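You operate a simulated robot arm through the tools that you are given. There is no shell and no other tool.

You run a simulated two-armed robot. Do the job below in one go: nothing can be reset, and whatever is moved stays where it is left.

JOB
Take the green rag and leave it in the red crate on the long bench. Put the green gauge on the top of the green belt away on the top of the steel bench. Take the black round flange from the top of the fixed bench and leave it on the shelf of the fixed bench. Lift the tub lid open. The order is free. Set down upright: green gauge.

The check looks at the end state, three seconds after you hand in, the way a careful person would. Anything else that was tipped, shoved, dropped, spilled or broken makes it a failure. Lids that push on must go on centred and level and be pressed home; caps that screw on are set level and turned clockwise until they are tight.

ROBOT AND FRAMES
Two 6-joint arms with three-finger grippers on one trunk, on a base that moves. Base frame: it is fixed to the floor where the robot stands at the start and does not move with it; the origin is under the middle of the robot, x ahead of it, y to its left, z up; the surface under the hand at the start is at about z = 0.85. Units: m, degrees, N and s.
The left shoulder is at the start at [0.021, 0.17, 1.537], the right one opposite. With the tool pointing down near the work surface each hand reaches from about 0.28 to 0.56 m from the robot's upright axis, wherever it stands, measured 20 degrees to its own side. Places, roughly: black round flange (6x6x3 cm) [-1.9, -11, 1]; green gauge (3x4x6 cm) [-2.1, -5.7, 1]; green rag (7x10x4 cm) [0.5, -0.1, 0.9]; red crate (40x26x13 cm) [0.6, 0.3, 0.9]; shelf of the fixed bench [-1.8, -11, 0.5]; top of the steel bench [-5, -2.1, 0.9]; tub lid [-2.7, 2.8, 1]. Payload 2.2 kg a hand.
Tool frame (each hand has its own): the origin (TCP) lies between the finger pads and is the grasp point; the fingertips stand 0.025 m ahead of it; z points along the fingers, y is the line along which they close. The gripper opens to 0.104 m; its body begins 0.074 m behind the TCP.
Orientation is told as [roll, pitch, yaw] about the base's x, y, z axes, in that order, counted from this pose: with the fingers straight down and closing along the base's y, the tool's x points along the base's -x, its y along +y and its z along -z.

CONTROLS
- The arms move only by the tool drive_tool. It takes "left_series", "right_series" or both (then of equal length, played together; a hand with none holds still); each is a list of rows, each an object (a shift or turn left out is 0, a gripper value left out holds the last) with "rotation": the turn, a rotation vector about the tool's x, y, z in degrees, a list of three; "travel": the shift along the tool's x, y, z in m, a list of three; "grip": the closure in counts, from 0 (fully open) to 255 (shut). In form: [{"rotation": [wx, wy, wz], "travel": [dx, dy, dz], "grip": grip}, ...]. A call has 1 to 20 rows; each row shifts and turns the commanded pose from where the row before left it, along the tool's axes as they then stand. A row lasts 0.2 s, in which the tool goes at most 0.05 m and 8.6 degrees; a call with a longer step from one row to the next is refused whole, and so is a gripper value outside its range. A pose out of reach is approached as far as the arm can. The call stops where the force on the tool passes 40 N (or 10 N more than at its start, if that is more) or the arm is blocked; 0.2 s more then pass. Each finger travels about 0.072 m/s and halts on what it meets, pressing with about 23 N; the grip force reading is that of the motor and also rises with nothing between the fingers. The clock runs only during rows and for 0.2 s after the last one: add rows that do not move to give the fingers time. It gives the time, the measured TCP pose, the force on the tool (base axes), the opening and the grip force at its end, in the units of the frame above (readings bear some noise), with the torque about the TCP (base axes, N m) and any sound that the robot's microphone picked up.
- Cameras (640 x 400 px; columns grow to the right, rows downward): "scene" is now at [0.1565, 0.0146, 1.4271]; the picture's right is [0.16, -0.99, 0.00], its down [-0.58, -0.09, -0.81] and it looks along [0.80, 0.13, -0.59] (base axes); focal length 288 px, centre (320, 200). "left" rides on the left gripper at [0.082, -0.003, -0.104] in its tool frame; the picture's right is [0.04, 1.00, 0.00], its down [-0.75, 0.03, -0.66] and it looks along [-0.66, 0.03, 0.75] (tool axes); focal length 256 px, centre (320, 200). "right" rides on the right gripper at [0.082, 0.003, -0.104] in its tool frame; the picture's right is [-0.04, 1.00, 0.00], its down [-0.75, -0.03, -0.66] and it looks along [-0.66, -0.03, 0.75] (tool axes); focal length 256 px, centre (320, 200). There is no depth. A picture from a camera that has moved, and an enlarged one, comes with that camera's place and axes in the base frame and with its lens.
- snapshot(camera): a new picture of that camera. It takes no simulated time.
- slide_trunk(by): moves the trunk up (or, below 0, down) by that many m; the arms and the scene camera ride with it, the base frame stays. It gives what a move gives, with no picture.
- steer(legs): drives the robot by 1 to 6 legs, each [ahead, left, turn to the left] in m, m and degrees, along the robot's own axes; the way and the turn of a leg run together, so that a leg with both is an arc; at most 1.5 m and 180 degrees a leg. The arms and the cameras ride along, it lands a little off, and it stops where it bumps. It gives what a move gives.
- aim_head(pan, tilt): turns the head with the scene camera to pan (to the left, within 60 degrees either way) and tilt (down, from -29 to 69), counted from straight ahead of the robot (the tilt from the chest, where the trunk bows). It gives what a move gives.
- inspect(camera, box): a new picture of the part [left, top, right, bottom] of that camera's present view, enlarged. It takes no simulated time.
- finish_job(): hands the job in; it is judged then, once.

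Places have to be worked out from the pictures, the camera data and where the tool is seen. Open the grippers and draw the arms clear of the work before you hand the job in, unless the task says otherwise.

The tools are called as name(argument=value, ...) on one line, values as JSON. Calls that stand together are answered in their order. drive_tool: Moves the arms, as the interface text tells. Its arguments: {"type":"object","properties":{"left_series":{"type":"array"},"right_series":{"type":"array"}},"required":[]} The other tools are called the same way: slide_trunk (by) moves the trunk up or down; steer (legs) drives the base; aim_head (pan, tilt) turns the head that bears the scene camera; snapshot (camera) takes a picture; inspect (camera, box) takes an enlarged picture of a part of a camera's view; finish_job () hands the job in.

At the start:

```text
time_s: 0.0
left_tcp_pos: [0.4411, 0.2835, 1.1075]
left_ee_rot: [0.0, 0.0, 0.0]
left_force: [0.3, -0.9, -0.1]
left_ft_torque: [-0.01, 0.02, -0.01]
left_gripper_width: 0.1043
left_grip_force: 0.0
right_tcp_pos: [0.6124, -0.1386, 1.2305]
right_ee_rot: [0.1, 0.0, 0.0]
right_force: [0.1, -0.3, -0.5]
right_ft_torque: [0.0, 0.0, 0.0]
right_gripper_width: 0.1039
right_grip_force: 0.1
trunk travel left (down, up): [-0.729, 0.013]
robot x, y, heading: [-0.0013, -0.0018, -0.1]
head pan, tilt (commanded): [9.1, 36.3]
```

scene: 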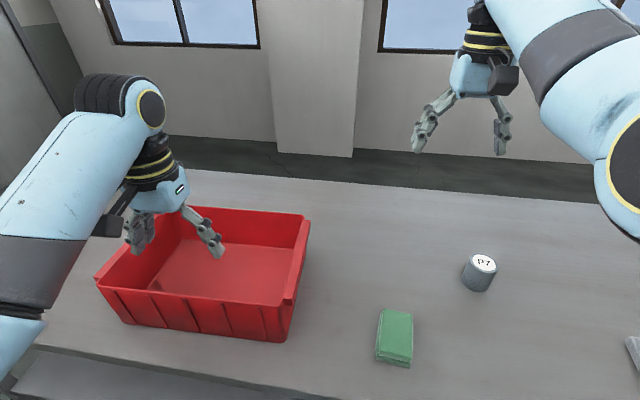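
right: 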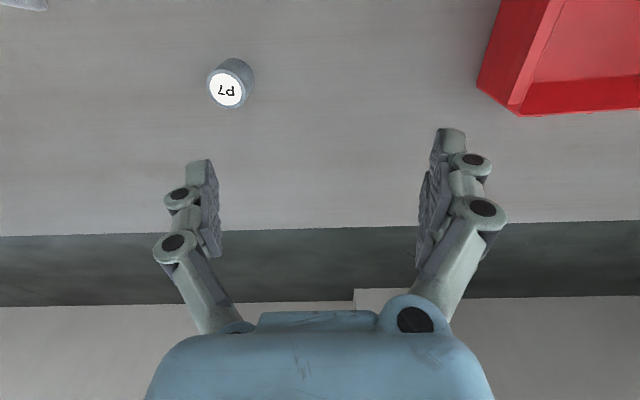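
left: 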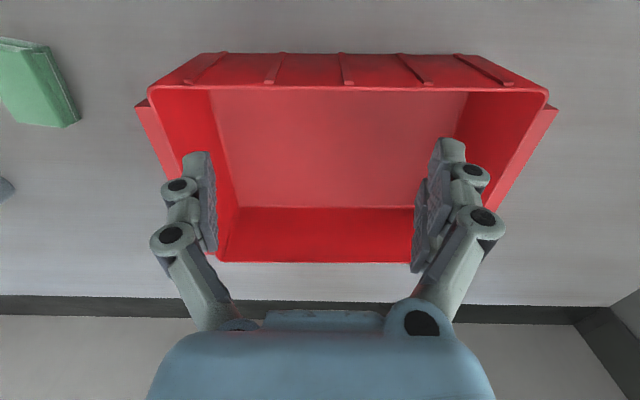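

The rag sits near [0.475, -0.08], about 4 cm thick and turned about -6° about z. I'll bring the right hand over it, still well above it, and then check with pictures.

drive_tool(right_series=[{"travel": [0.0228, 0.0098, 0.038], "grip": 0}, {"travel": [0.0228, 0.0098, 0.038]}, {"travel": [0.0228, 0.0098, 0.038]}, {"travel": [0.0228, 0.0098, 0.038]}, {"travel": [0.0228, 0.0098, 0.038]}, {"travel": [0.0228, 0.0098, 0.038]}, {"rotation": [0, 0, 6]}, {}])

```text
time_s: 1.5
left_tcp_pos: [0.4406, 0.2831, 1.1075]
left_ee_rot: [0.0, 0.0, 0.0]
left_force: [-0.2, -1.1, -0.1]
left_ft_torque: [-0.03, -0.01, 0.01]
left_gripper_width: 0.1038
left_grip_force: 0.1
right_tcp_pos: [0.5005, -0.1777, 1.0071]
right_ee_rot: [-7.7, -2.5, -4.3]
right_force: [0.0, 0.0, -0.1]
right_ft_torque: [0.01, 0.02, 0.0]
right_gripper_width: 0.104
right_grip_force: 0.0
trunk travel left (down, up): [-0.729, 0.013]
robot x, y, heading: [0.0025, -0.0043, 0.1]
head pan, tilt (commanded): [9.1, 36.3]
stopped in row 7 (right hand): the arm was blocked; the commanded pose is now the measured one
```

The right arm stopped short at y=-0.178 with a small tilt and no force on the tool. I'll look to see what limits it.

snapshot(camera="scene")

snapshot(camera="right")

```text
taken
camera scene: at [0.1565, 0.0142, 1.4271], right [0.16, -0.99, 0.0], down [-0.58, -0.09, -0.81], along [0.8, 0.13, -0.59], focal length 288 px, centre (320, 200)
```

scene: 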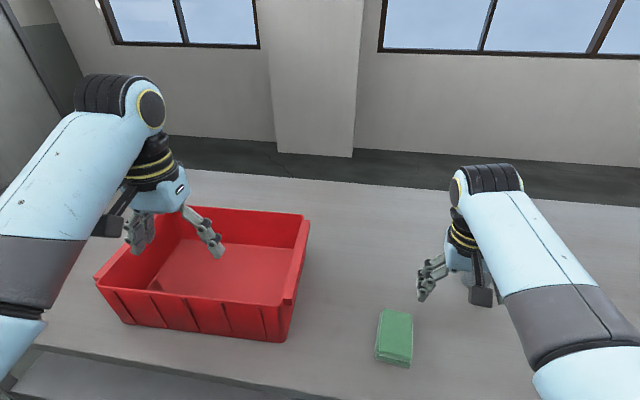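

```text
taken
camera right: at [0.4171, -0.1547, 1.105], right [0.12, 0.98, -0.13], down [0.73, 0.01, 0.69], along [0.68, -0.18, -0.72], focal length 256 px, centre (320, 200)
```

right: 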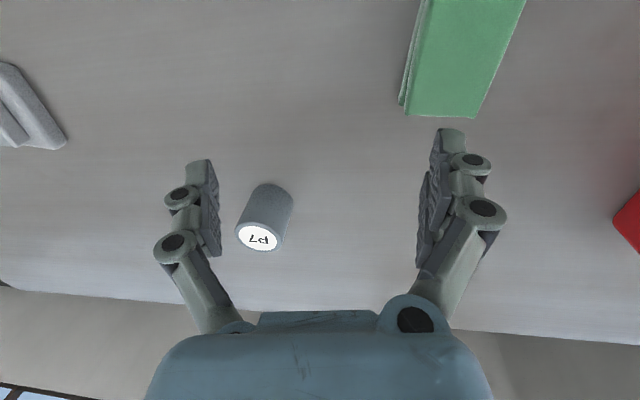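

The right hand seems limited when crossing toward the robot's midline, and nothing was touched. I'll level the hand a little higher, then step the base left so the rag lies straight ahead of the right shoulder.

drive_tool(right_series=[{"travel": [0, 0, -0.03]}, {"rotation": [-4, 1.2, 0], "travel": [0, 0, -0.02]}, {"rotation": [-3.7, 1.3, 0], "travel": [0, 0, -0.02]}, {}])

```text
time_s: 2.5
left_tcp_pos: [0.4417, 0.2828, 1.108]
left_ee_rot: [0.0, 0.0, -0.1]
left_force: [-0.1, -0.1, -0.4]
left_ft_torque: [-0.01, -0.04, 0.05]
left_gripper_width: 0.1041
left_grip_force: 0.1
right_tcp_pos: [0.4996, -0.166, 1.0768]
right_ee_rot: [0.1, 0.0, -4.3]
right_force: [-0.2, -0.2, 0.3]
right_ft_torque: [0.01, -0.01, -0.03]
right_gripper_width: 0.1039
right_grip_force: 0.1
trunk travel left (down, up): [-0.729, 0.013]
robot x, y, heading: [-0.0009, 0.0009, -0.1]
head pan, tilt (commanded): [9.1, 36.3]
```

The right hand is level again at [0.50, -0.166, 1.077]. I'll sidestep the base 0.09 m left so that it comes over the rag's y.

steer(legs=[[0, 0.09, 0]])

snapshot(camera="right")

snapshot(camera="scene")

```text
time_s: 3.6
left_tcp_pos: [0.4415, 0.3739, 1.1071]
left_ee_rot: [-0.1, 0.0, 0.0]
left_force: [-0.3, -0.1, -0.3]
left_ft_torque: [-0.03, 0.01, 0.0]
left_gripper_width: 0.1041
left_grip_force: 0.0
right_tcp_pos: [0.4991, -0.0771, 1.0756]
right_ee_rot: [0.0, 0.1, -4.5]
right_force: [0.4, 1.3, -0.2]
right_ft_torque: [-0.03, 0.01, -0.01]
right_gripper_width: 0.104
right_grip_force: 0.1
trunk travel left (down, up): [-0.729, 0.013]
robot x, y, heading: [-0.0012, 0.0902, 0.1]
head pan, tilt (commanded): [9.1, 36.3]
```

```text
taken
camera right: at [0.419, -0.0677, 1.1797], right [0.12, 0.99, 0.0], down [0.75, -0.09, 0.66], along [0.65, -0.08, -0.76], focal length 256 px, centre (320, 200)
```

right: 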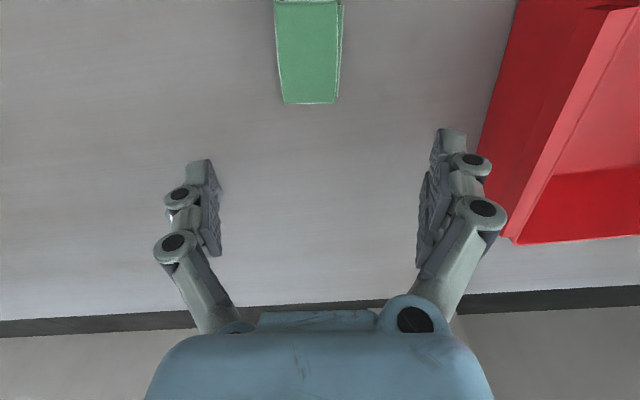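

```text
taken
camera scene: at [0.1565, 0.1051, 1.4271], right [0.16, -0.99, 0.0], down [-0.58, -0.09, -0.81], along [0.8, 0.13, -0.59], focal length 288 px, centre (320, 200)
```

scene: 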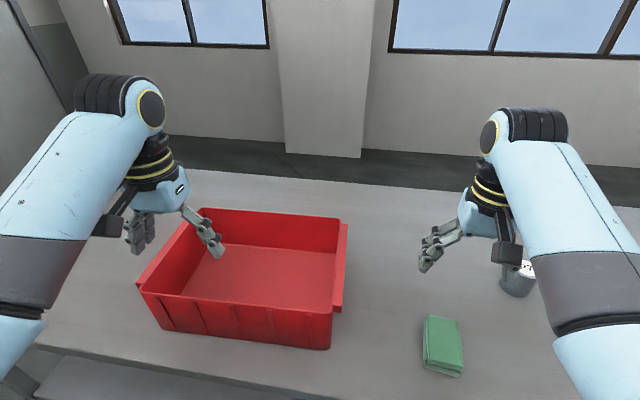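

The rag's centre works out to about [0.479, -0.085], yaw about -7°. I'll centre the hand over it and go down to just above it, then check once more.

drive_tool(right_series=[{"travel": [0.0204, -0.0076, 0.03], "grip": 0}, {"rotation": [0, 0, 2.5], "travel": [0, 0, 0.03]}, {"travel": [0, 0, 0.04]}, {"travel": [0, 0, 0.03]}, {}])

snapshot(camera="right")

snapshot(camera="scene")

```text
time_s: 4.8
left_tcp_pos: [0.4415, 0.3722, 1.1081]
left_ee_rot: [0.0, 0.0, 0.0]
left_force: [0.2, 0.4, 0.6]
left_ft_torque: [0.01, 0.0, -0.03]
left_gripper_width: 0.1037
left_grip_force: 0.1
right_tcp_pos: [0.4792, -0.0838, 0.9457]
right_ee_rot: [0.0, 0.0, -7.0]
right_force: [0.2, -0.3, -0.1]
right_ft_torque: [-0.01, -0.03, 0.03]
right_gripper_width: 0.104
right_grip_force: 0.1
trunk travel left (down, up): [-0.729, 0.013]
robot x, y, heading: [-0.002, 0.0886, 0.2]
head pan, tilt (commanded): [9.1, 36.3]
```

```text
taken
camera right: at [0.3986, -0.071, 1.0494], right [0.16, 0.99, 0.0], down [0.75, -0.12, 0.66], along [0.65, -0.1, -0.75], focal length 256 px, centre (320, 200)
```

right: 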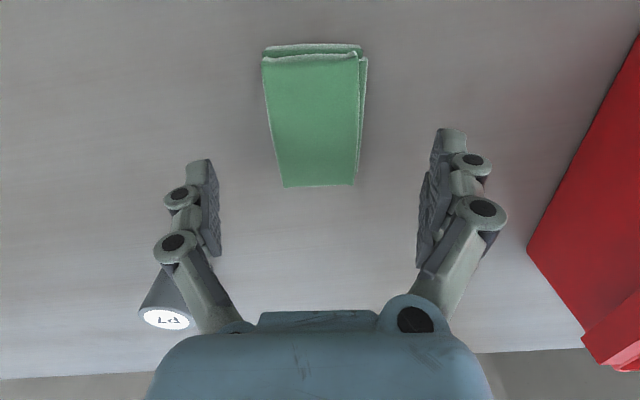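

```text
taken
camera scene: at [0.1564, 0.1041, 1.4271], right [0.16, -0.99, 0.0], down [-0.58, -0.09, -0.81], along [0.8, 0.13, -0.59], focal length 288 px, centre (320, 200)
```

scene: 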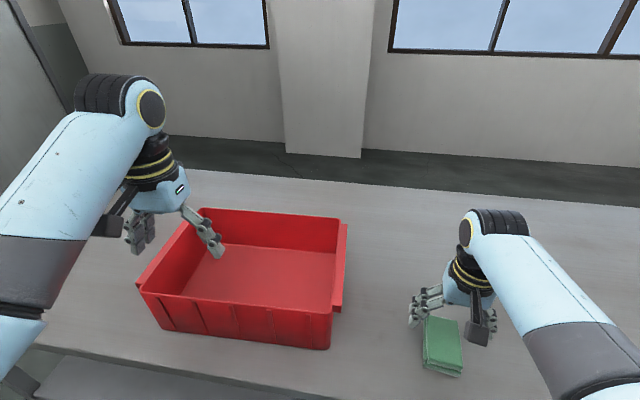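

The rag is centred between the fingers, and the P7 can stands well beyond them. I'll go down to about z=0.883 and close on the rag.

drive_tool(right_series=[{"travel": [0, 0, 0.03]}, {"travel": [0, 0, 0.02]}, {"travel": [0, 0, 0.0125]}, {}, {"grip": 255}, {}, {}, {}, {}, {}])

snapshot(camera="right")

```text
time_s: 7.0
left_tcp_pos: [0.4409, 0.3729, 1.1092]
left_ee_rot: [0.0, 0.0, 0.0]
left_force: [-0.5, -0.2, -0.5]
left_ft_torque: [-0.01, -0.05, -0.01]
left_gripper_width: 0.104
left_grip_force: 0.1
right_tcp_pos: [0.4782, -0.0847, 0.8821]
right_ee_rot: [-0.1, 0.1, -6.9]
right_force: [-0.4, -0.2, -0.1]
right_ft_torque: [0.02, -0.03, 0.03]
right_gripper_width: 0.0642
right_grip_force: 22.8
trunk travel left (down, up): [-0.729, 0.013]
robot x, y, heading: [-0.0043, 0.0869, 0.2]
head pan, tilt (commanded): [9.1, 36.3]
```

```text
taken
camera right: at [0.3979, -0.0722, 0.9858], right [0.16, 0.99, 0.0], down [0.75, -0.12, 0.66], along [0.65, -0.1, -0.76], focal length 256 px, centre (320, 200)
```

right: 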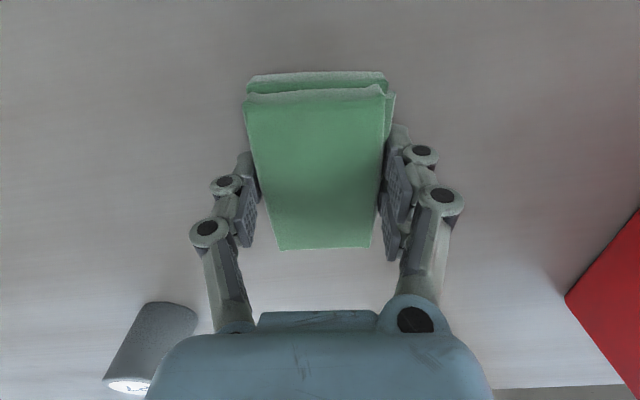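

The rag is held at 0.064 m with 22.8 N. I'll lift it straight up about 0.22 m and check that it is secure.

drive_tool(right_series=[{"travel": [0, 0, -0.02]}, {"travel": [0, 0, -0.04]}, {"travel": [0, 0, -0.04]}, {"travel": [0, 0, -0.04]}, {"travel": [0, 0, -0.04]}, {"travel": [0, 0, -0.03]}, {}])

snapshot(camera="scene")

```text
time_s: 8.6
left_tcp_pos: [0.4419, 0.3717, 1.1087]
left_ee_rot: [0.0, -0.1, 0.1]
left_force: [-0.2, -1.0, 0.6]
left_ft_torque: [0.03, -0.03, -0.03]
left_gripper_width: 0.1042
left_grip_force: 0.1
right_tcp_pos: [0.4783, -0.0841, 1.0932]
right_ee_rot: [0.1, 0.1, -6.8]
right_force: [-0.2, -0.3, -0.5]
right_ft_torque: [0.0, 0.0, -0.01]
right_gripper_width: 0.0642
right_grip_force: 22.8
trunk travel left (down, up): [-0.729, 0.013]
robot x, y, heading: [-0.0002, 0.0872, 0.0]
head pan, tilt (commanded): [9.1, 36.3]
```

```text
taken
camera scene: at [0.1565, 0.1036, 1.4271], right [0.16, -0.99, 0.0], down [-0.58, -0.09, -0.81], along [0.8, 0.13, -0.59], focal length 288 px, centre (320, 200)
```

scene: 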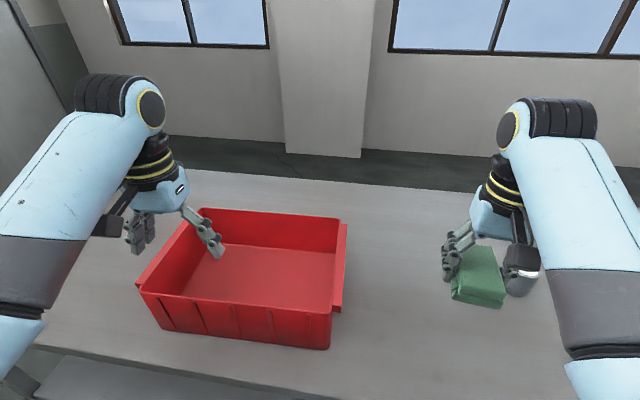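

The rag is lifted and held. Before stepping the base left I'll turn the head to see what stands on the left side.

aim_head(pan=60, tilt=25)

snapshot(camera="scene")

```text
time_s: 9.8
left_tcp_pos: [0.442, 0.3728, 1.1082]
left_ee_rot: [0.0, 0.1, 0.0]
left_force: [0.1, -0.4, 0.4]
left_ft_torque: [0.02, -0.01, 0.0]
left_gripper_width: 0.104
left_grip_force: 0.1
right_tcp_pos: [0.4769, -0.0846, 1.0937]
right_ee_rot: [0.0, 0.1, -6.9]
right_force: [-0.7, -0.4, -0.8]
right_ft_torque: [-0.01, 0.0, 0.03]
right_gripper_width: 0.0639
right_grip_force: 22.4
trunk travel left (down, up): [-0.729, 0.013]
robot x, y, heading: [0.0006, 0.089, -0.2]
head pan, tilt (commanded): [60.0, 25.0]
```

```text
taken
camera scene: at [0.1164, 0.1697, 1.4448], right [0.87, -0.5, 0.0], down [-0.21, -0.37, -0.91], along [0.45, 0.78, -0.42], focal length 288 px, centre (320, 200)
```

scene: 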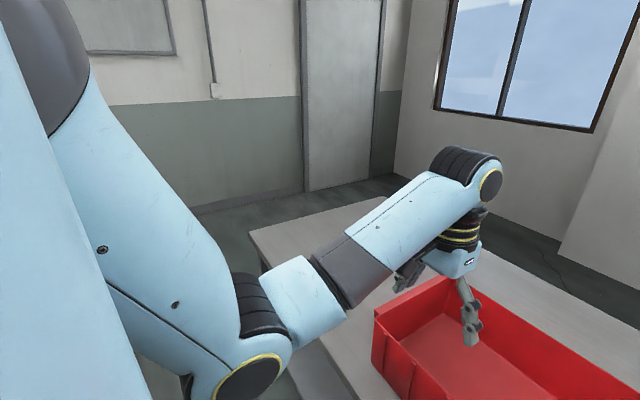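

Beyond the bench's left end there is open floor and then a wall well away, so I'll sidestep 0.38 m left with the rag held above the crate rim.

steer(legs=[[0, 0.38, 0]])

aim_head(pan=0, tilt=45)

snapshot(camera="scene")

snapshot(camera="right")

```text
time_s: 12.2
left_tcp_pos: [0.4459, 0.7524, 1.1081]
left_ee_rot: [-0.1, 0.0, -0.5]
left_force: [0.1, 0.6, 0.1]
left_ft_torque: [-0.01, 0.01, 0.03]
left_gripper_width: 0.1039
left_grip_force: 0.1
right_tcp_pos: [0.4782, 0.2957, 1.0929]
right_ee_rot: [0.0, 0.1, -7.3]
right_force: [0.0, 0.0, 0.2]
right_ft_torque: [-0.01, -0.05, 0.0]
right_gripper_width: 0.064
right_grip_force: 23.0
trunk travel left (down, up): [-0.729, 0.013]
robot x, y, heading: [0.0036, 0.474, -0.4]
head pan, tilt (commanded): [60.0, 25.0]
```

```text
time_s: 13.5
left_tcp_pos: [0.4455, 0.7527, 1.1081]
left_ee_rot: [0.0, 0.0, -0.5]
left_force: [-0.1, 0.0, 0.3]
left_ft_torque: [-0.01, -0.02, 0.01]
left_gripper_width: 0.1037
left_grip_force: 0.1
right_tcp_pos: [0.4786, 0.2954, 1.0931]
right_ee_rot: [0.0, 0.2, -7.2]
right_force: [-0.5, 0.5, -0.5]
right_ft_torque: [-0.01, -0.02, 0.0]
right_gripper_width: 0.0641
right_grip_force: 22.9
trunk travel left (down, up): [-0.729, 0.013]
robot x, y, heading: [-0.0012, 0.4763, -0.6]
head pan, tilt (commanded): [0.0, 45.0]
```

```text
taken
camera scene: at [0.1531, 0.472, 1.4143], right [-0.01, -1.0, 0.0], down [-0.71, 0.01, -0.71], along [0.71, -0.01, -0.71], focal length 288 px, centre (320, 200)
```

scene: 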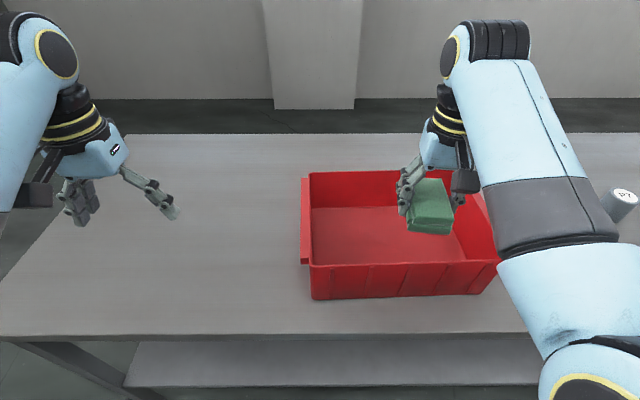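

```text
taken
camera right: at [0.3975, 0.3085, 1.197], right [0.17, 0.99, 0.0], down [0.74, -0.13, 0.66], along [0.65, -0.11, -0.76], focal length 256 px, centre (320, 200)
```

right: 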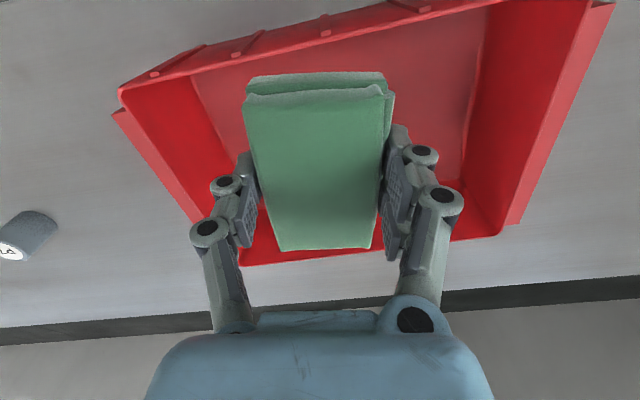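

The rag hangs over the crate. I'll move the hand forward to about x=0.555, y=0.305, then lower it with the trunk.

drive_tool(right_series=[{"travel": [-0.0376, 0.0098, 0]}, {"travel": [-0.0376, 0.0098, 0]}, {}, {}])

slide_trunk(by=-0.14)

snapshot(camera="scene")

snapshot(camera="right")

```text
time_s: 14.5
left_tcp_pos: [0.446, 0.7511, 1.1073]
left_ee_rot: [0.0, 0.1, -0.4]
left_force: [-0.3, -0.1, -0.5]
left_ft_torque: [0.02, 0.0, 0.0]
left_gripper_width: 0.1038
left_grip_force: 0.0
right_tcp_pos: [0.5556, 0.3058, 1.0942]
right_ee_rot: [0.0, 0.0, -7.3]
right_force: [0.5, 0.1, -0.2]
right_ft_torque: [0.0, 0.01, -0.01]
right_gripper_width: 0.064
right_grip_force: 23.3
trunk travel left (down, up): [-0.729, 0.013]
robot x, y, heading: [0.0001, 0.4697, -0.5]
head pan, tilt (commanded): [0.0, 45.0]
```

```text
time_s: 16.2
left_tcp_pos: [0.4449, 0.7524, 0.9687]
left_ee_rot: [0.0, 0.0, -0.5]
left_force: [0.6, -0.1, 0.7]
left_ft_torque: [-0.02, 0.02, -0.02]
left_gripper_width: 0.1041
left_grip_force: 0.1
right_tcp_pos: [0.5551, 0.3053, 0.9537]
right_ee_rot: [0.0, 0.0, -7.3]
right_force: [-0.3, 0.0, -0.9]
right_ft_torque: [-0.01, -0.03, 0.01]
right_gripper_width: 0.0642
right_grip_force: 23.3
trunk travel left (down, up): [-0.589, 0.153]
robot x, y, heading: [0.0018, 0.4735, -0.5]
head pan, tilt (commanded): [0.0, 45.0]
```

```text
taken
camera scene: at [0.1534, 0.472, 1.274], right [-0.01, -1.0, 0.0], down [-0.71, 0.01, -0.71], along [0.71, -0.01, -0.71], focal length 288 px, centre (320, 200)
```

scene: 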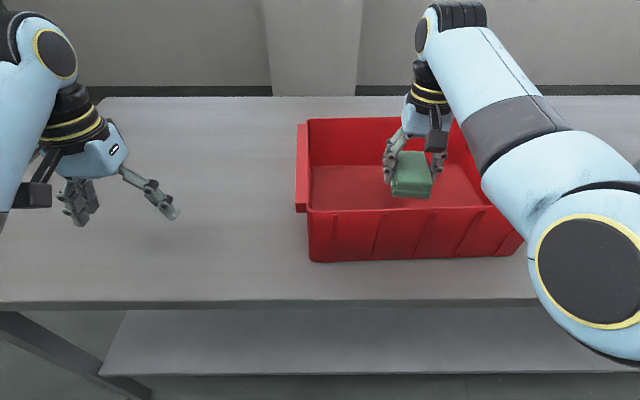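

```text
taken
camera right: at [0.4745, 0.3184, 1.0573], right [0.17, 0.99, 0.0], down [0.74, -0.13, 0.66], along [0.65, -0.11, -0.75], focal length 256 px, centre (320, 200)
```

right: 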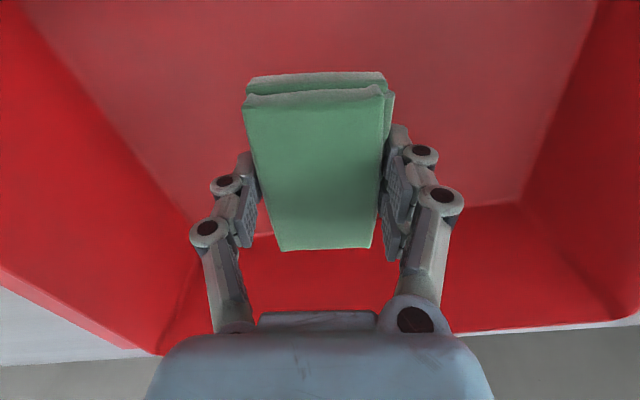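

The rag is inside the crate walls and the elbow is clear of the bench. I'll lower it another 5 cm with the arm, open, and look.

drive_tool(right_series=[{"travel": [0, 0, 0.025]}, {"travel": [0, 0, 0.025]}, {"travel": [0, 0, 0.008]}, {}, {"grip": 120}, {"grip": 60}, {"grip": 0}, {}, {}])

snapshot(camera="right")

```text
time_s: 18.2
left_tcp_pos: [0.4454, 0.7527, 0.9682]
left_ee_rot: [0.0, 0.1, -0.6]
left_force: [-0.4, -0.4, 0.5]
left_ft_torque: [0.01, 0.03, 0.02]
left_gripper_width: 0.104
left_grip_force: 0.1
right_tcp_pos: [0.5543, 0.304, 0.8959]
right_ee_rot: [0.0, 0.1, -7.3]
right_force: [0.1, -0.1, 0.3]
right_ft_torque: [0.01, 0.02, 0.03]
right_gripper_width: 0.1041
right_grip_force: 0.0
trunk travel left (down, up): [-0.589, 0.153]
robot x, y, heading: [0.0022, 0.4724, -0.6]
head pan, tilt (commanded): [0.0, 45.0]
```

```text
taken
camera right: at [0.4738, 0.3181, 0.9991], right [0.17, 0.99, 0.0], down [0.74, -0.13, 0.66], along [0.65, -0.11, -0.76], focal length 256 px, centre (320, 200)
```

right: 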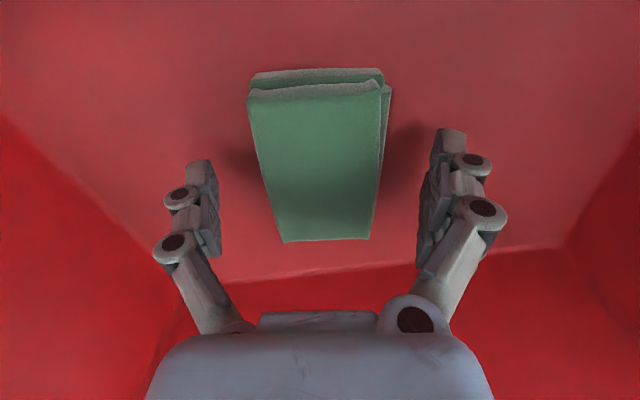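

The rag lies on the crate floor. I'll raise the hand straight up out of the crate and pull the arm back, then raise the trunk.

drive_tool(right_series=[{"travel": [0, 0, -0.03]}, {"travel": [0, 0, -0.045]}, {"travel": [0, 0, -0.045]}, {"travel": [0, 0, -0.045]}, {"travel": [0, 0, -0.045]}, {}])

slide_trunk(by=0.14)

snapshot(camera="scene")

```text
time_s: 19.6
left_tcp_pos: [0.4454, 0.7524, 0.9688]
left_ee_rot: [-0.1, 0.1, -0.5]
left_force: [0.3, 0.4, -0.8]
left_ft_torque: [0.02, 0.0, 0.03]
left_gripper_width: 0.1038
left_grip_force: 0.1
right_tcp_pos: [0.5826, 0.3105, 1.0773]
right_ee_rot: [-0.1, 0.0, -7.3]
right_force: [-0.2, 0.7, 0.9]
right_ft_torque: [0.01, 0.02, 0.01]
right_gripper_width: 0.1044
right_grip_force: 0.1
right hand out of reach, approached as far as the arm can: row 4, 5
trunk travel left (down, up): [-0.589, 0.153]
robot x, y, heading: [0.0021, 0.472, -0.6]
head pan, tilt (commanded): [0.0, 45.0]
```

```text
time_s: 21.2
left_tcp_pos: [0.4455, 0.7516, 1.1082]
left_ee_rot: [0.1, 0.0, -0.6]
left_force: [-1.4, 1.1, 0.8]
left_ft_torque: [0.0, -0.01, 0.02]
left_gripper_width: 0.1039
left_grip_force: 0.1
right_tcp_pos: [0.5845, 0.3117, 1.217]
right_ee_rot: [0.0, 0.1, -7.3]
right_force: [-0.5, -0.1, -0.4]
right_ft_torque: [0.01, 0.0, -0.02]
right_gripper_width: 0.1038
right_grip_force: 0.2
trunk travel left (down, up): [-0.729, 0.013]
robot x, y, heading: [-0.0008, 0.4738, -0.3]
head pan, tilt (commanded): [0.0, 45.0]
```

```text
taken
camera scene: at [0.1533, 0.472, 1.4141], right [-0.01, -1.0, 0.0], down [-0.71, 0.01, -0.71], along [0.71, -0.01, -0.71], focal length 288 px, centre (320, 200)
```

scene: 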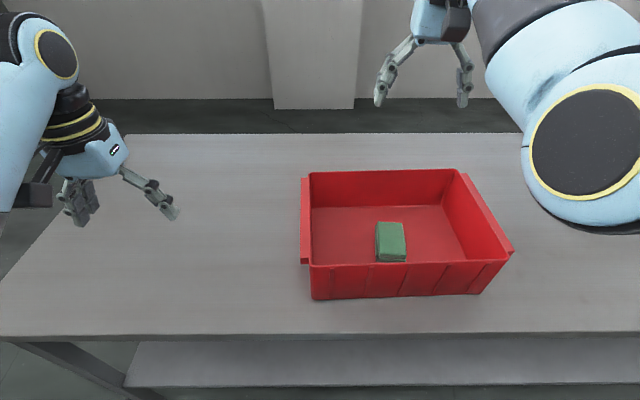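

The rag is in the crate and both hands are clear. I'll draw the right hand back, then reverse away from the bench and turn left to look toward the tub at [-2.7, 2.8].

drive_tool(right_series=[{"travel": [0.04, -0.015, 0]}, {"travel": [0.04, -0.015, 0]}, {"travel": [0.04, -0.015, 0]}, {"travel": [0.03, -0.01, 0], "rotation": [0, 0, -7]}, {}])

steer(legs=[[-0.6, 0, 0], [0, 0, 70]])

aim_head(pan=50, tilt=20)

snapshot(camera="scene")

```text
time_s: 22.4
left_tcp_pos: [0.4452, 0.7521, 1.1076]
left_ee_rot: [0.0, -0.1, -0.5]
left_force: [0.4, 0.5, 0.4]
left_ft_torque: [-0.01, 0.0, -0.03]
left_gripper_width: 0.1039
left_grip_force: 0.1
right_tcp_pos: [0.4869, 0.2934, 1.1378]
right_ee_rot: [0.0, 0.1, -0.2]
right_force: [0.4, 0.4, 0.1]
right_ft_torque: [0.02, 0.04, -0.04]
right_gripper_width: 0.104
right_grip_force: 0.0
right hand out of reach, approached as far as the arm can: row 1, 2, 3, 4
trunk travel left (down, up): [-0.729, 0.013]
robot x, y, heading: [0.0002, 0.4727, -0.4]
head pan, tilt (commanded): [0.0, 45.0]
```

```text
time_s: 28.9
left_tcp_pos: [-0.7181, 0.9858, 1.1088]
left_ee_rot: [0.1, -0.1, 70.1]
left_force: [-0.6, -0.3, 0.5]
left_ft_torque: [-0.01, 0.05, 0.01]
left_gripper_width: 0.1044
left_grip_force: 0.0
right_tcp_pos: [-0.2716, 0.8715, 1.1368]
right_ee_rot: [0.0, 0.0, 70.2]
right_force: [-0.4, 0.5, 0.9]
right_ft_torque: [-0.01, 0.01, 0.01]
right_gripper_width: 0.1039
right_grip_force: 0.0
trunk travel left (down, up): [-0.729, 0.013]
robot x, y, heading: [-0.6041, 0.4762, 70.1]
head pan, tilt (commanded): [0.0, 45.0]
```

```text
time_s: 30.1
left_tcp_pos: [-0.7174, 0.9861, 1.1084]
left_ee_rot: [0.0, 0.1, 70.0]
left_force: [0.3, 0.2, 0.5]
left_ft_torque: [-0.05, -0.03, -0.01]
left_gripper_width: 0.1038
left_grip_force: 0.0
right_tcp_pos: [-0.2723, 0.8711, 1.1372]
right_ee_rot: [0.0, 0.0, 70.1]
right_force: [0.6, -0.4, 0.3]
right_ft_torque: [-0.01, 0.03, 0.01]
right_gripper_width: 0.1042
right_grip_force: 0.1
trunk travel left (down, up): [-0.729, 0.013]
robot x, y, heading: [-0.6017, 0.4747, 70.0]
head pan, tilt (commanded): [50.0, 20.0]
```

```text
taken
camera scene: at [-0.6261, 0.6217, 1.4529], right [0.87, 0.5, 0.0], down [0.17, -0.3, -0.94], along [-0.47, 0.81, -0.34], focal length 288 px, centre (320, 200)
```

scene: 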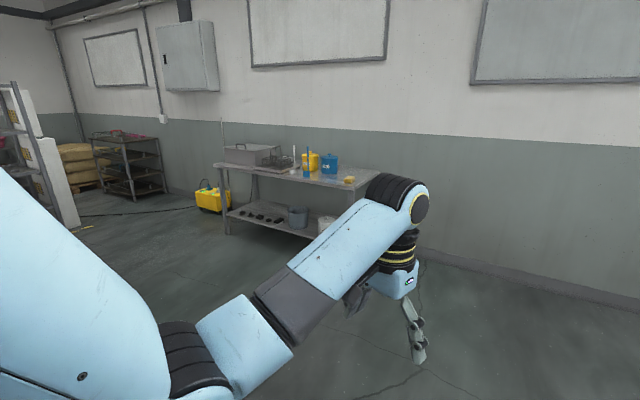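

The tub is the grey box on the far bench against the wall. I'll zoom in on it.

inspect(camera="scene", box=[200, 120, 380, 240])

```text
3.33 times, centred on (290, 180) of scene
camera zoom: at [-0.6261, 0.6217, 1.4529], right [0.87, 0.5, 0.0], down [0.17, -0.3, -0.94], along [-0.47, 0.81, -0.34], focal length 960 px, centre (420, 267)
```

zoom: 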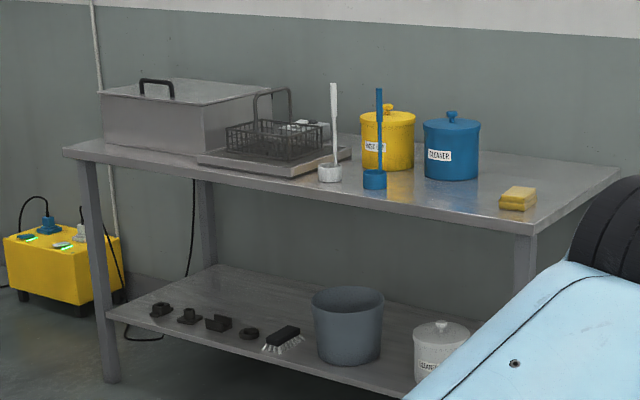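

The tub's lid has a black handle near its front edge at about [-2.48, 2.45], with the hinge probably at the wall side. I'll turn to face the way there and look at the floor first.

steer(legs=[[0, 0, 75]])

aim_head(pan=0, tilt=20)

snapshot(camera="scene")

aim_head(pan=55, tilt=15)

snapshot(camera="scene")

```text
time_s: 33.6
left_tcp_pos: [-1.1265, 0.5077, 1.1074]
left_ee_rot: [0.0, 0.0, 143.6]
left_force: [0.3, -0.4, -0.3]
left_ft_torque: [0.01, 0.01, 0.01]
left_gripper_width: 0.1039
left_grip_force: 0.1
right_tcp_pos: [-0.8904, 0.9049, 1.1374]
right_ee_rot: [0.0, -0.1, 143.7]
right_force: [-1.5, 0.0, -0.1]
right_ft_torque: [-0.02, -0.01, 0.01]
right_gripper_width: 0.1041
right_grip_force: 0.0
trunk travel left (down, up): [-0.729, 0.013]
robot x, y, heading: [-0.6016, 0.4754, 143.7]
head pan, tilt (commanded): [50.0, 20.0]
```

```text
time_s: 34.8
left_tcp_pos: [-1.1264, 0.5073, 1.1078]
left_ee_rot: [0.0, -0.1, 143.6]
left_force: [0.0, 0.0, 0.7]
left_ft_torque: [0.01, 0.01, -0.04]
left_gripper_width: 0.1041
left_grip_force: 0.0
right_tcp_pos: [-0.8907, 0.9042, 1.1369]
right_ee_rot: [0.0, 0.0, 143.8]
right_force: [0.1, 1.3, 0.4]
right_ft_torque: [0.02, -0.02, 0.03]
right_gripper_width: 0.104
right_grip_force: 0.1
trunk travel left (down, up): [-0.729, 0.013]
robot x, y, heading: [-0.6025, 0.4792, 143.4]
head pan, tilt (commanded): [0.0, 20.0]
```

```text
taken
camera scene: at [-0.7354, 0.5716, 1.4529], right [0.59, 0.81, 0.0], down [0.28, -0.2, -0.94], along [-0.76, 0.56, -0.34], focal length 288 px, centre (320, 200)
```

scene: 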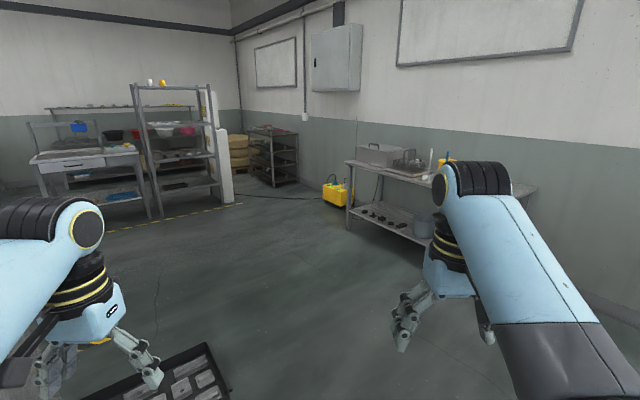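

```text
time_s: 36.1
left_tcp_pos: [-1.1265, 0.5083, 1.1085]
left_ee_rot: [0.0, 0.0, 143.6]
left_force: [-0.4, 0.1, -0.2]
left_ft_torque: [0.0, -0.01, -0.01]
left_gripper_width: 0.1041
left_grip_force: 0.1
right_tcp_pos: [-0.8903, 0.9055, 1.1369]
right_ee_rot: [0.0, 0.1, 143.8]
right_force: [-0.7, -0.4, -0.3]
right_ft_torque: [0.01, 0.0, 0.01]
right_gripper_width: 0.1045
right_grip_force: 0.0
trunk travel left (down, up): [-0.729, 0.013]
robot x, y, heading: [-0.6034, 0.4745, 143.8]
head pan, tilt (commanded): [55.0, 15.0]
```

```text
taken
camera scene: at [-0.7489, 0.4868, 1.461], right [-0.32, 0.95, 0.0], down [0.25, 0.08, -0.97], along [-0.92, -0.31, -0.26], focal length 288 px, centre (320, 200)
```

scene: 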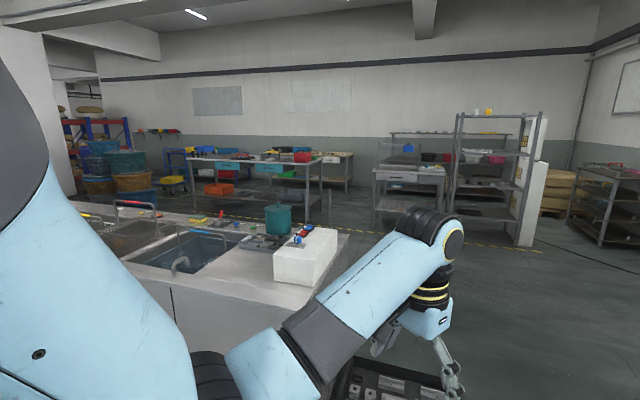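

There's a sink counter to my left and a dark tray-like thing low ahead-left. I'll look down there before driving.

aim_head(pan=20, tilt=50)

snapshot(camera="scene")

snapshot(camera="left")

```text
time_s: 37.1
left_tcp_pos: [-1.1259, 0.5081, 1.1073]
left_ee_rot: [0.0, 0.0, 143.6]
left_force: [0.5, -0.3, -0.3]
left_ft_torque: [-0.01, 0.01, 0.01]
left_gripper_width: 0.1042
left_grip_force: 0.1
right_tcp_pos: [-0.8905, 0.904, 1.1369]
right_ee_rot: [0.0, 0.1, 143.8]
right_force: [-0.3, 0.0, 0.1]
right_ft_torque: [-0.03, -0.01, 0.0]
right_gripper_width: 0.1043
right_grip_force: 0.1
trunk travel left (down, up): [-0.729, 0.013]
robot x, y, heading: [-0.6005, 0.4777, 143.7]
head pan, tilt (commanded): [20.0, 50.0]
```

```text
taken
camera scene: at [-0.7343, 0.5381, 1.4074], right [0.28, 0.96, 0.0], down [0.73, -0.22, -0.64], along [-0.62, 0.18, -0.77], focal length 288 px, centre (320, 200)
```

scene: 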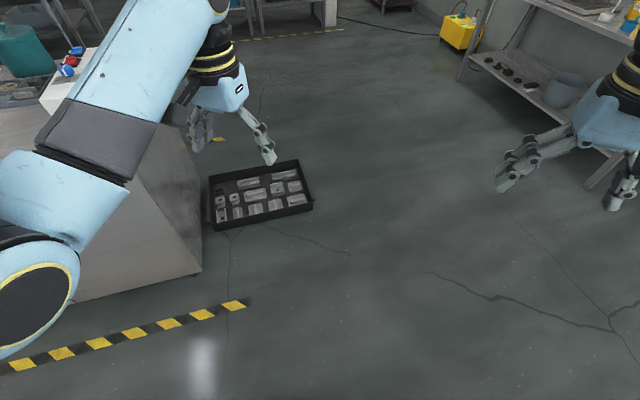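

```text
taken
camera left: at [-1.0603, 0.4625, 1.2126], right [-0.56, -0.83, 0.0], down [-0.62, 0.42, 0.66], along [-0.54, 0.37, -0.75], focal length 256 px, centre (320, 200)
```

left: 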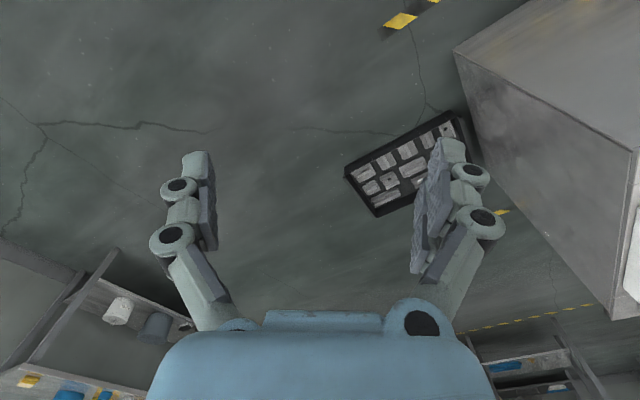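

The tray lies on the floor at about x -2.26..-1.81, y 0.25..0.83. I'll face +y, go up to y≈1.45 and then sidestep to x≈-2.4, which keeps clear of both the tray and the bench (front edge at y≈2.2).

steer(legs=[[0, 0, -53.7], [0.97, 0.3, 0], [0, 1.45, 0]])

aim_head(pan=0, tilt=30)

snapshot(camera="scene")

```text
time_s: 51.3
left_tcp_pos: [-2.5859, 1.8668, 1.1089]
left_ee_rot: [0.1, -0.1, 90.5]
left_force: [0.3, 0.6, -0.2]
left_ft_torque: [-0.02, 0.0, 0.0]
left_gripper_width: 0.104
left_grip_force: 0.2
right_tcp_pos: [-2.1283, 1.9181, 1.1372]
right_ee_rot: [0.0, -0.1, 90.5]
right_force: [0.2, -0.1, 0.2]
right_ft_torque: [0.0, -0.01, 0.0]
right_gripper_width: 0.1043
right_grip_force: 0.0
trunk travel left (down, up): [-0.729, 0.013]
robot x, y, heading: [-2.2992, 1.4279, 90.3]
head pan, tilt (commanded): [20.0, 50.0]
```

```text
time_s: 52.1
left_tcp_pos: [-2.5869, 1.8678, 1.1085]
left_ee_rot: [0.0, 0.0, 90.5]
left_force: [0.6, -0.3, 0.3]
left_ft_torque: [0.04, 0.02, 0.01]
left_gripper_width: 0.104
left_grip_force: 0.0
right_tcp_pos: [-2.1274, 1.9161, 1.1382]
right_ee_rot: [0.0, 0.0, 90.5]
right_force: [0.2, 0.3, -0.4]
right_ft_torque: [0.0, 0.0, -0.03]
right_gripper_width: 0.1041
right_grip_force: 0.0
trunk travel left (down, up): [-0.729, 0.013]
robot x, y, heading: [-2.3025, 1.4269, 90.4]
head pan, tilt (commanded): [0.0, 30.0]
```

```text
taken
camera scene: at [-2.3016, 1.5903, 1.4368], right [1.0, 0.01, 0.0], down [0.0, -0.5, -0.87], along [-0.01, 0.87, -0.5], focal length 288 px, centre (320, 200)
```

scene: 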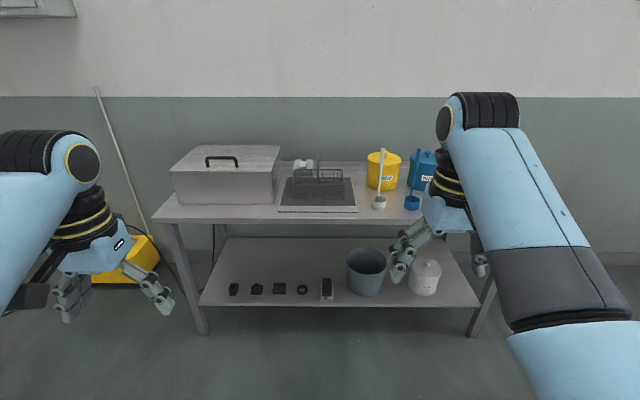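

I now face the bench squarely with the tub ahead-left. I'll zoom in on the tub and its lid.

inspect(camera="scene", box=[150, 130, 300, 230])

```text
4.00 times, centred on (225, 180) of scene
camera zoom: at [-2.3016, 1.5903, 1.4368], right [1.0, 0.01, 0.0], down [0.0, -0.5, -0.87], along [-0.01, 0.87, -0.5], focal length 1152 px, centre (700, 280)
```

zoom: 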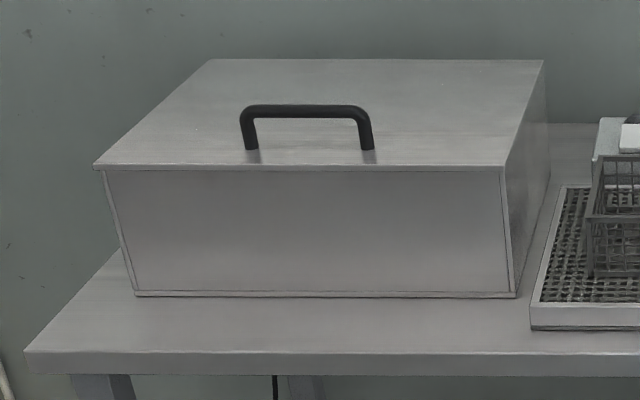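

From the pictures the bench top is at z≈0.85 with its front edge at y≈2.47. The lid spans about x -2.87..-2.49, y 2.57..2.86 at z≈0.99, and the handle bar is near [-2.685, 2.60, 1.035]. I'll use the right hand for it, so I'll move to about x=-2.85, y=2.0; the left hand then hangs off the bench's left end.

steer(legs=[[0, 0.55, 0], [0.5, 0, 0]])

aim_head(pan=-15, tilt=40)

snapshot(camera="scene")

snapshot(camera="right")

```text
time_s: 57.8
left_tcp_pos: [-3.1247, 2.3657, 1.1085]
left_ee_rot: [0.1, 0.0, 89.8]
left_force: [0.5, -0.2, -0.8]
left_ft_torque: [-0.03, -0.02, -0.01]
left_gripper_width: 0.1041
left_grip_force: 0.1
right_tcp_pos: [-2.6658, 2.411, 1.1372]
right_ee_rot: [0.0, 0.0, 89.9]
right_force: [-0.4, 0.4, 0.0]
right_ft_torque: [0.01, 0.01, 0.0]
right_gripper_width: 0.1039
right_grip_force: 0.2
trunk travel left (down, up): [-0.729, 0.013]
robot x, y, heading: [-2.8379, 1.92, 89.9]
head pan, tilt (commanded): [0.0, 30.0]
```

```text
time_s: 58.5
left_tcp_pos: [-3.1247, 2.3669, 1.1083]
left_ee_rot: [0.0, 0.1, 89.7]
left_force: [-0.2, -0.7, -0.9]
left_ft_torque: [-0.02, -0.01, 0.01]
left_gripper_width: 0.1042
left_grip_force: 0.1
right_tcp_pos: [-2.6662, 2.4104, 1.1373]
right_ee_rot: [0.1, -0.1, 90.1]
right_force: [-0.4, -0.5, -0.1]
right_ft_torque: [0.02, -0.02, -0.01]
right_gripper_width: 0.1039
right_grip_force: 0.1
trunk travel left (down, up): [-0.729, 0.013]
robot x, y, heading: [-2.841, 1.9214, 89.8]
head pan, tilt (commanded): [-15.0, 40.0]
```

```text
taken
camera scene: at [-2.8212, 2.0775, 1.4216], right [0.97, -0.26, 0.0], down [-0.17, -0.62, -0.77], along [0.2, 0.74, -0.64], focal length 288 px, centre (320, 200)
```

scene: 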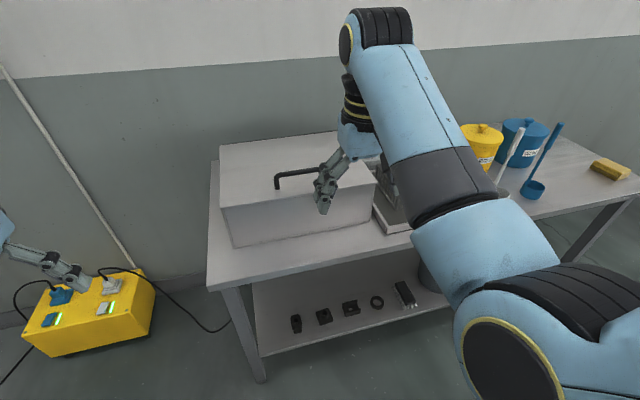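

```text
taken
camera right: at [-2.6691, 2.3288, 1.2406], right [-1.0, 0.04, 0.0], down [0.03, 0.75, 0.66], along [0.03, 0.66, -0.75], focal length 256 px, centre (320, 200)
```

right: 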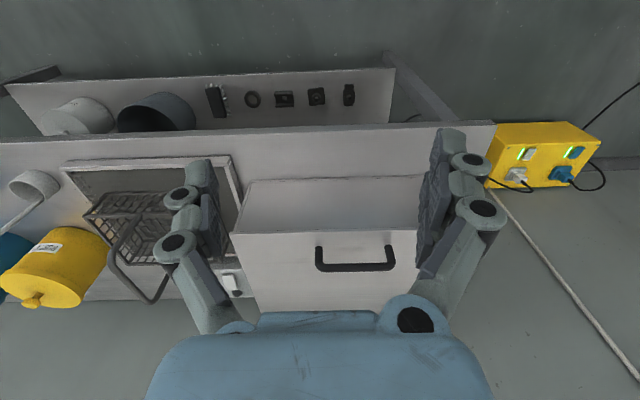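

Triangulating from three views, the lid spans x -2.91..-2.51, y 2.65..2.95 at z≈0.957. The handle bar runs along x, centred at about [-2.715, 2.687, 1.00], and the bench front is at y≈2.535. I'll creep ahead 0.24 m, which leaves the same standoff I had at the first bench.

steer(legs=[[0.24, 0.03, 0]])

snapshot(camera="scene")

snapshot(camera="right")

```text
time_s: 60.3
left_tcp_pos: [-3.1521, 2.611, 1.107]
left_ee_rot: [0.0, -0.1, 89.5]
left_force: [-0.4, 0.7, -0.1]
left_ft_torque: [-0.04, -0.01, 0.01]
left_gripper_width: 0.1038
left_grip_force: 0.0
right_tcp_pos: [-2.6921, 2.6542, 1.1369]
right_ee_rot: [0.0, 0.0, 89.8]
right_force: [-0.4, 0.8, -0.4]
right_ft_torque: [-0.02, 0.0, 0.0]
right_gripper_width: 0.1037
right_grip_force: 0.0
trunk travel left (down, up): [-0.729, 0.013]
robot x, y, heading: [-2.872, 2.1652, 89.5]
head pan, tilt (commanded): [-15.0, 40.0]
```

```text
taken
camera scene: at [-2.8494, 2.3207, 1.4215], right [0.96, -0.27, 0.0], down [-0.17, -0.62, -0.77], along [0.2, 0.74, -0.64], focal length 288 px, centre (320, 200)
```

scene: 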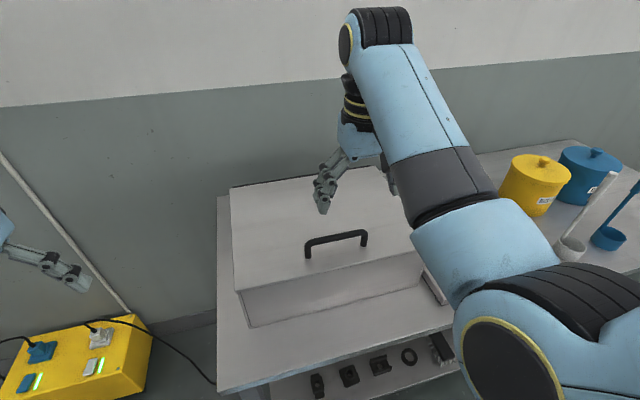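

```text
taken
camera right: at [-2.696, 2.5711, 1.2404], right [-1.0, 0.05, 0.0], down [0.03, 0.75, 0.66], along [0.03, 0.66, -0.75], focal length 256 px, centre (320, 200)
```

right: 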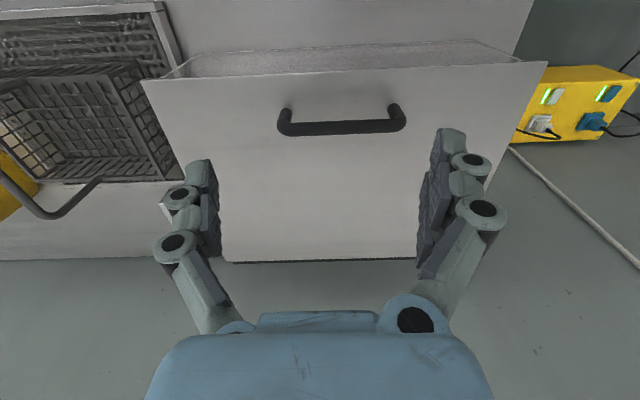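

Confirmed: the bar is at about [-2.713, 2.687, 0.997], the lid front at y≈2.646 and its back edge at y≈2.965. I'll turn the right tool about its own axis so that the fingers close front-to-back, in two halves, checking that the arm follows.

drive_tool(right_series=[{"travel": [-0.033, 0.021, 0]}, {"rotation": [0, 0, 8.2]}, {"rotation": [0, 0, 8.2]}, {"rotation": [0, 0, 8.2]}, {"rotation": [0, 0, 8.2]}, {"rotation": [0, 0, 8.2]}, {}])

```text
time_s: 61.9
left_tcp_pos: [-3.1524, 2.6108, 1.1077]
left_ee_rot: [0.0, 0.1, 89.5]
left_force: [-1.0, -0.3, -0.6]
left_ft_torque: [-0.02, 0.02, 0.04]
left_gripper_width: 0.104
left_grip_force: 0.0
right_tcp_pos: [-2.7137, 2.6864, 1.1366]
right_ee_rot: [-0.1, -0.1, 48.6]
right_force: [-1.2, -0.7, -0.2]
right_ft_torque: [0.02, 0.02, -0.03]
right_gripper_width: 0.1037
right_grip_force: 0.1
trunk travel left (down, up): [-0.729, 0.013]
robot x, y, heading: [-2.8708, 2.1675, 89.7]
head pan, tilt (commanded): [-15.0, 40.0]
```

The arm follows well. I'll finish the turn to yaw 0, partly closing the fingers to about 6 cm so they straddle the bar without touching the lid edge.

drive_tool(right_series=[{"rotation": [0, 0, 8.2]}, {"rotation": [0, 0, 8.2]}, {"rotation": [0, 0, 8.2]}, {"rotation": [0, 0, 8.2]}, {"rotation": [0, 0, 8.2]}, {"rotation": [0, 0, 7.6]}, {"grip": 90}, {}, {}])

snapshot(camera="right")

snapshot(camera="scene")

```text
time_s: 63.9
left_tcp_pos: [-3.1513, 2.6119, 1.1084]
left_ee_rot: [0.0, -0.1, 89.5]
left_force: [-0.8, 0.3, 0.8]
left_ft_torque: [0.03, -0.02, 0.0]
left_gripper_width: 0.1041
left_grip_force: 0.0
right_tcp_pos: [-2.7118, 2.6858, 1.1373]
right_ee_rot: [0.0, -0.1, 0.1]
right_force: [0.9, 0.5, -0.8]
right_ft_torque: [-0.02, 0.02, -0.01]
right_gripper_width: 0.067
right_grip_force: 0.0
trunk travel left (down, up): [-0.729, 0.013]
robot x, y, heading: [-2.8694, 2.1681, 89.7]
head pan, tilt (commanded): [-15.0, 40.0]
```

```text
taken
camera right: at [-2.7944, 2.6881, 1.2407], right [0.04, 1.0, 0.0], down [0.75, -0.03, 0.66], along [0.66, -0.03, -0.75], focal length 256 px, centre (320, 200)
```

right: 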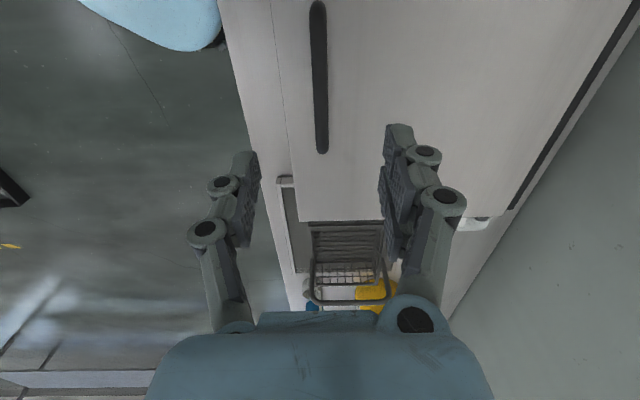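

```text
taken
camera scene: at [-2.8494, 2.3203, 1.4215], right [0.96, -0.27, 0.0], down [-0.17, -0.62, -0.77], along [0.2, 0.74, -0.64], focal length 288 px, centre (320, 200)
```

scene: 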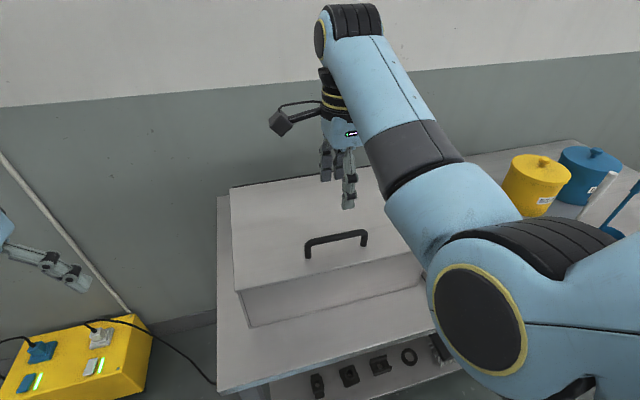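

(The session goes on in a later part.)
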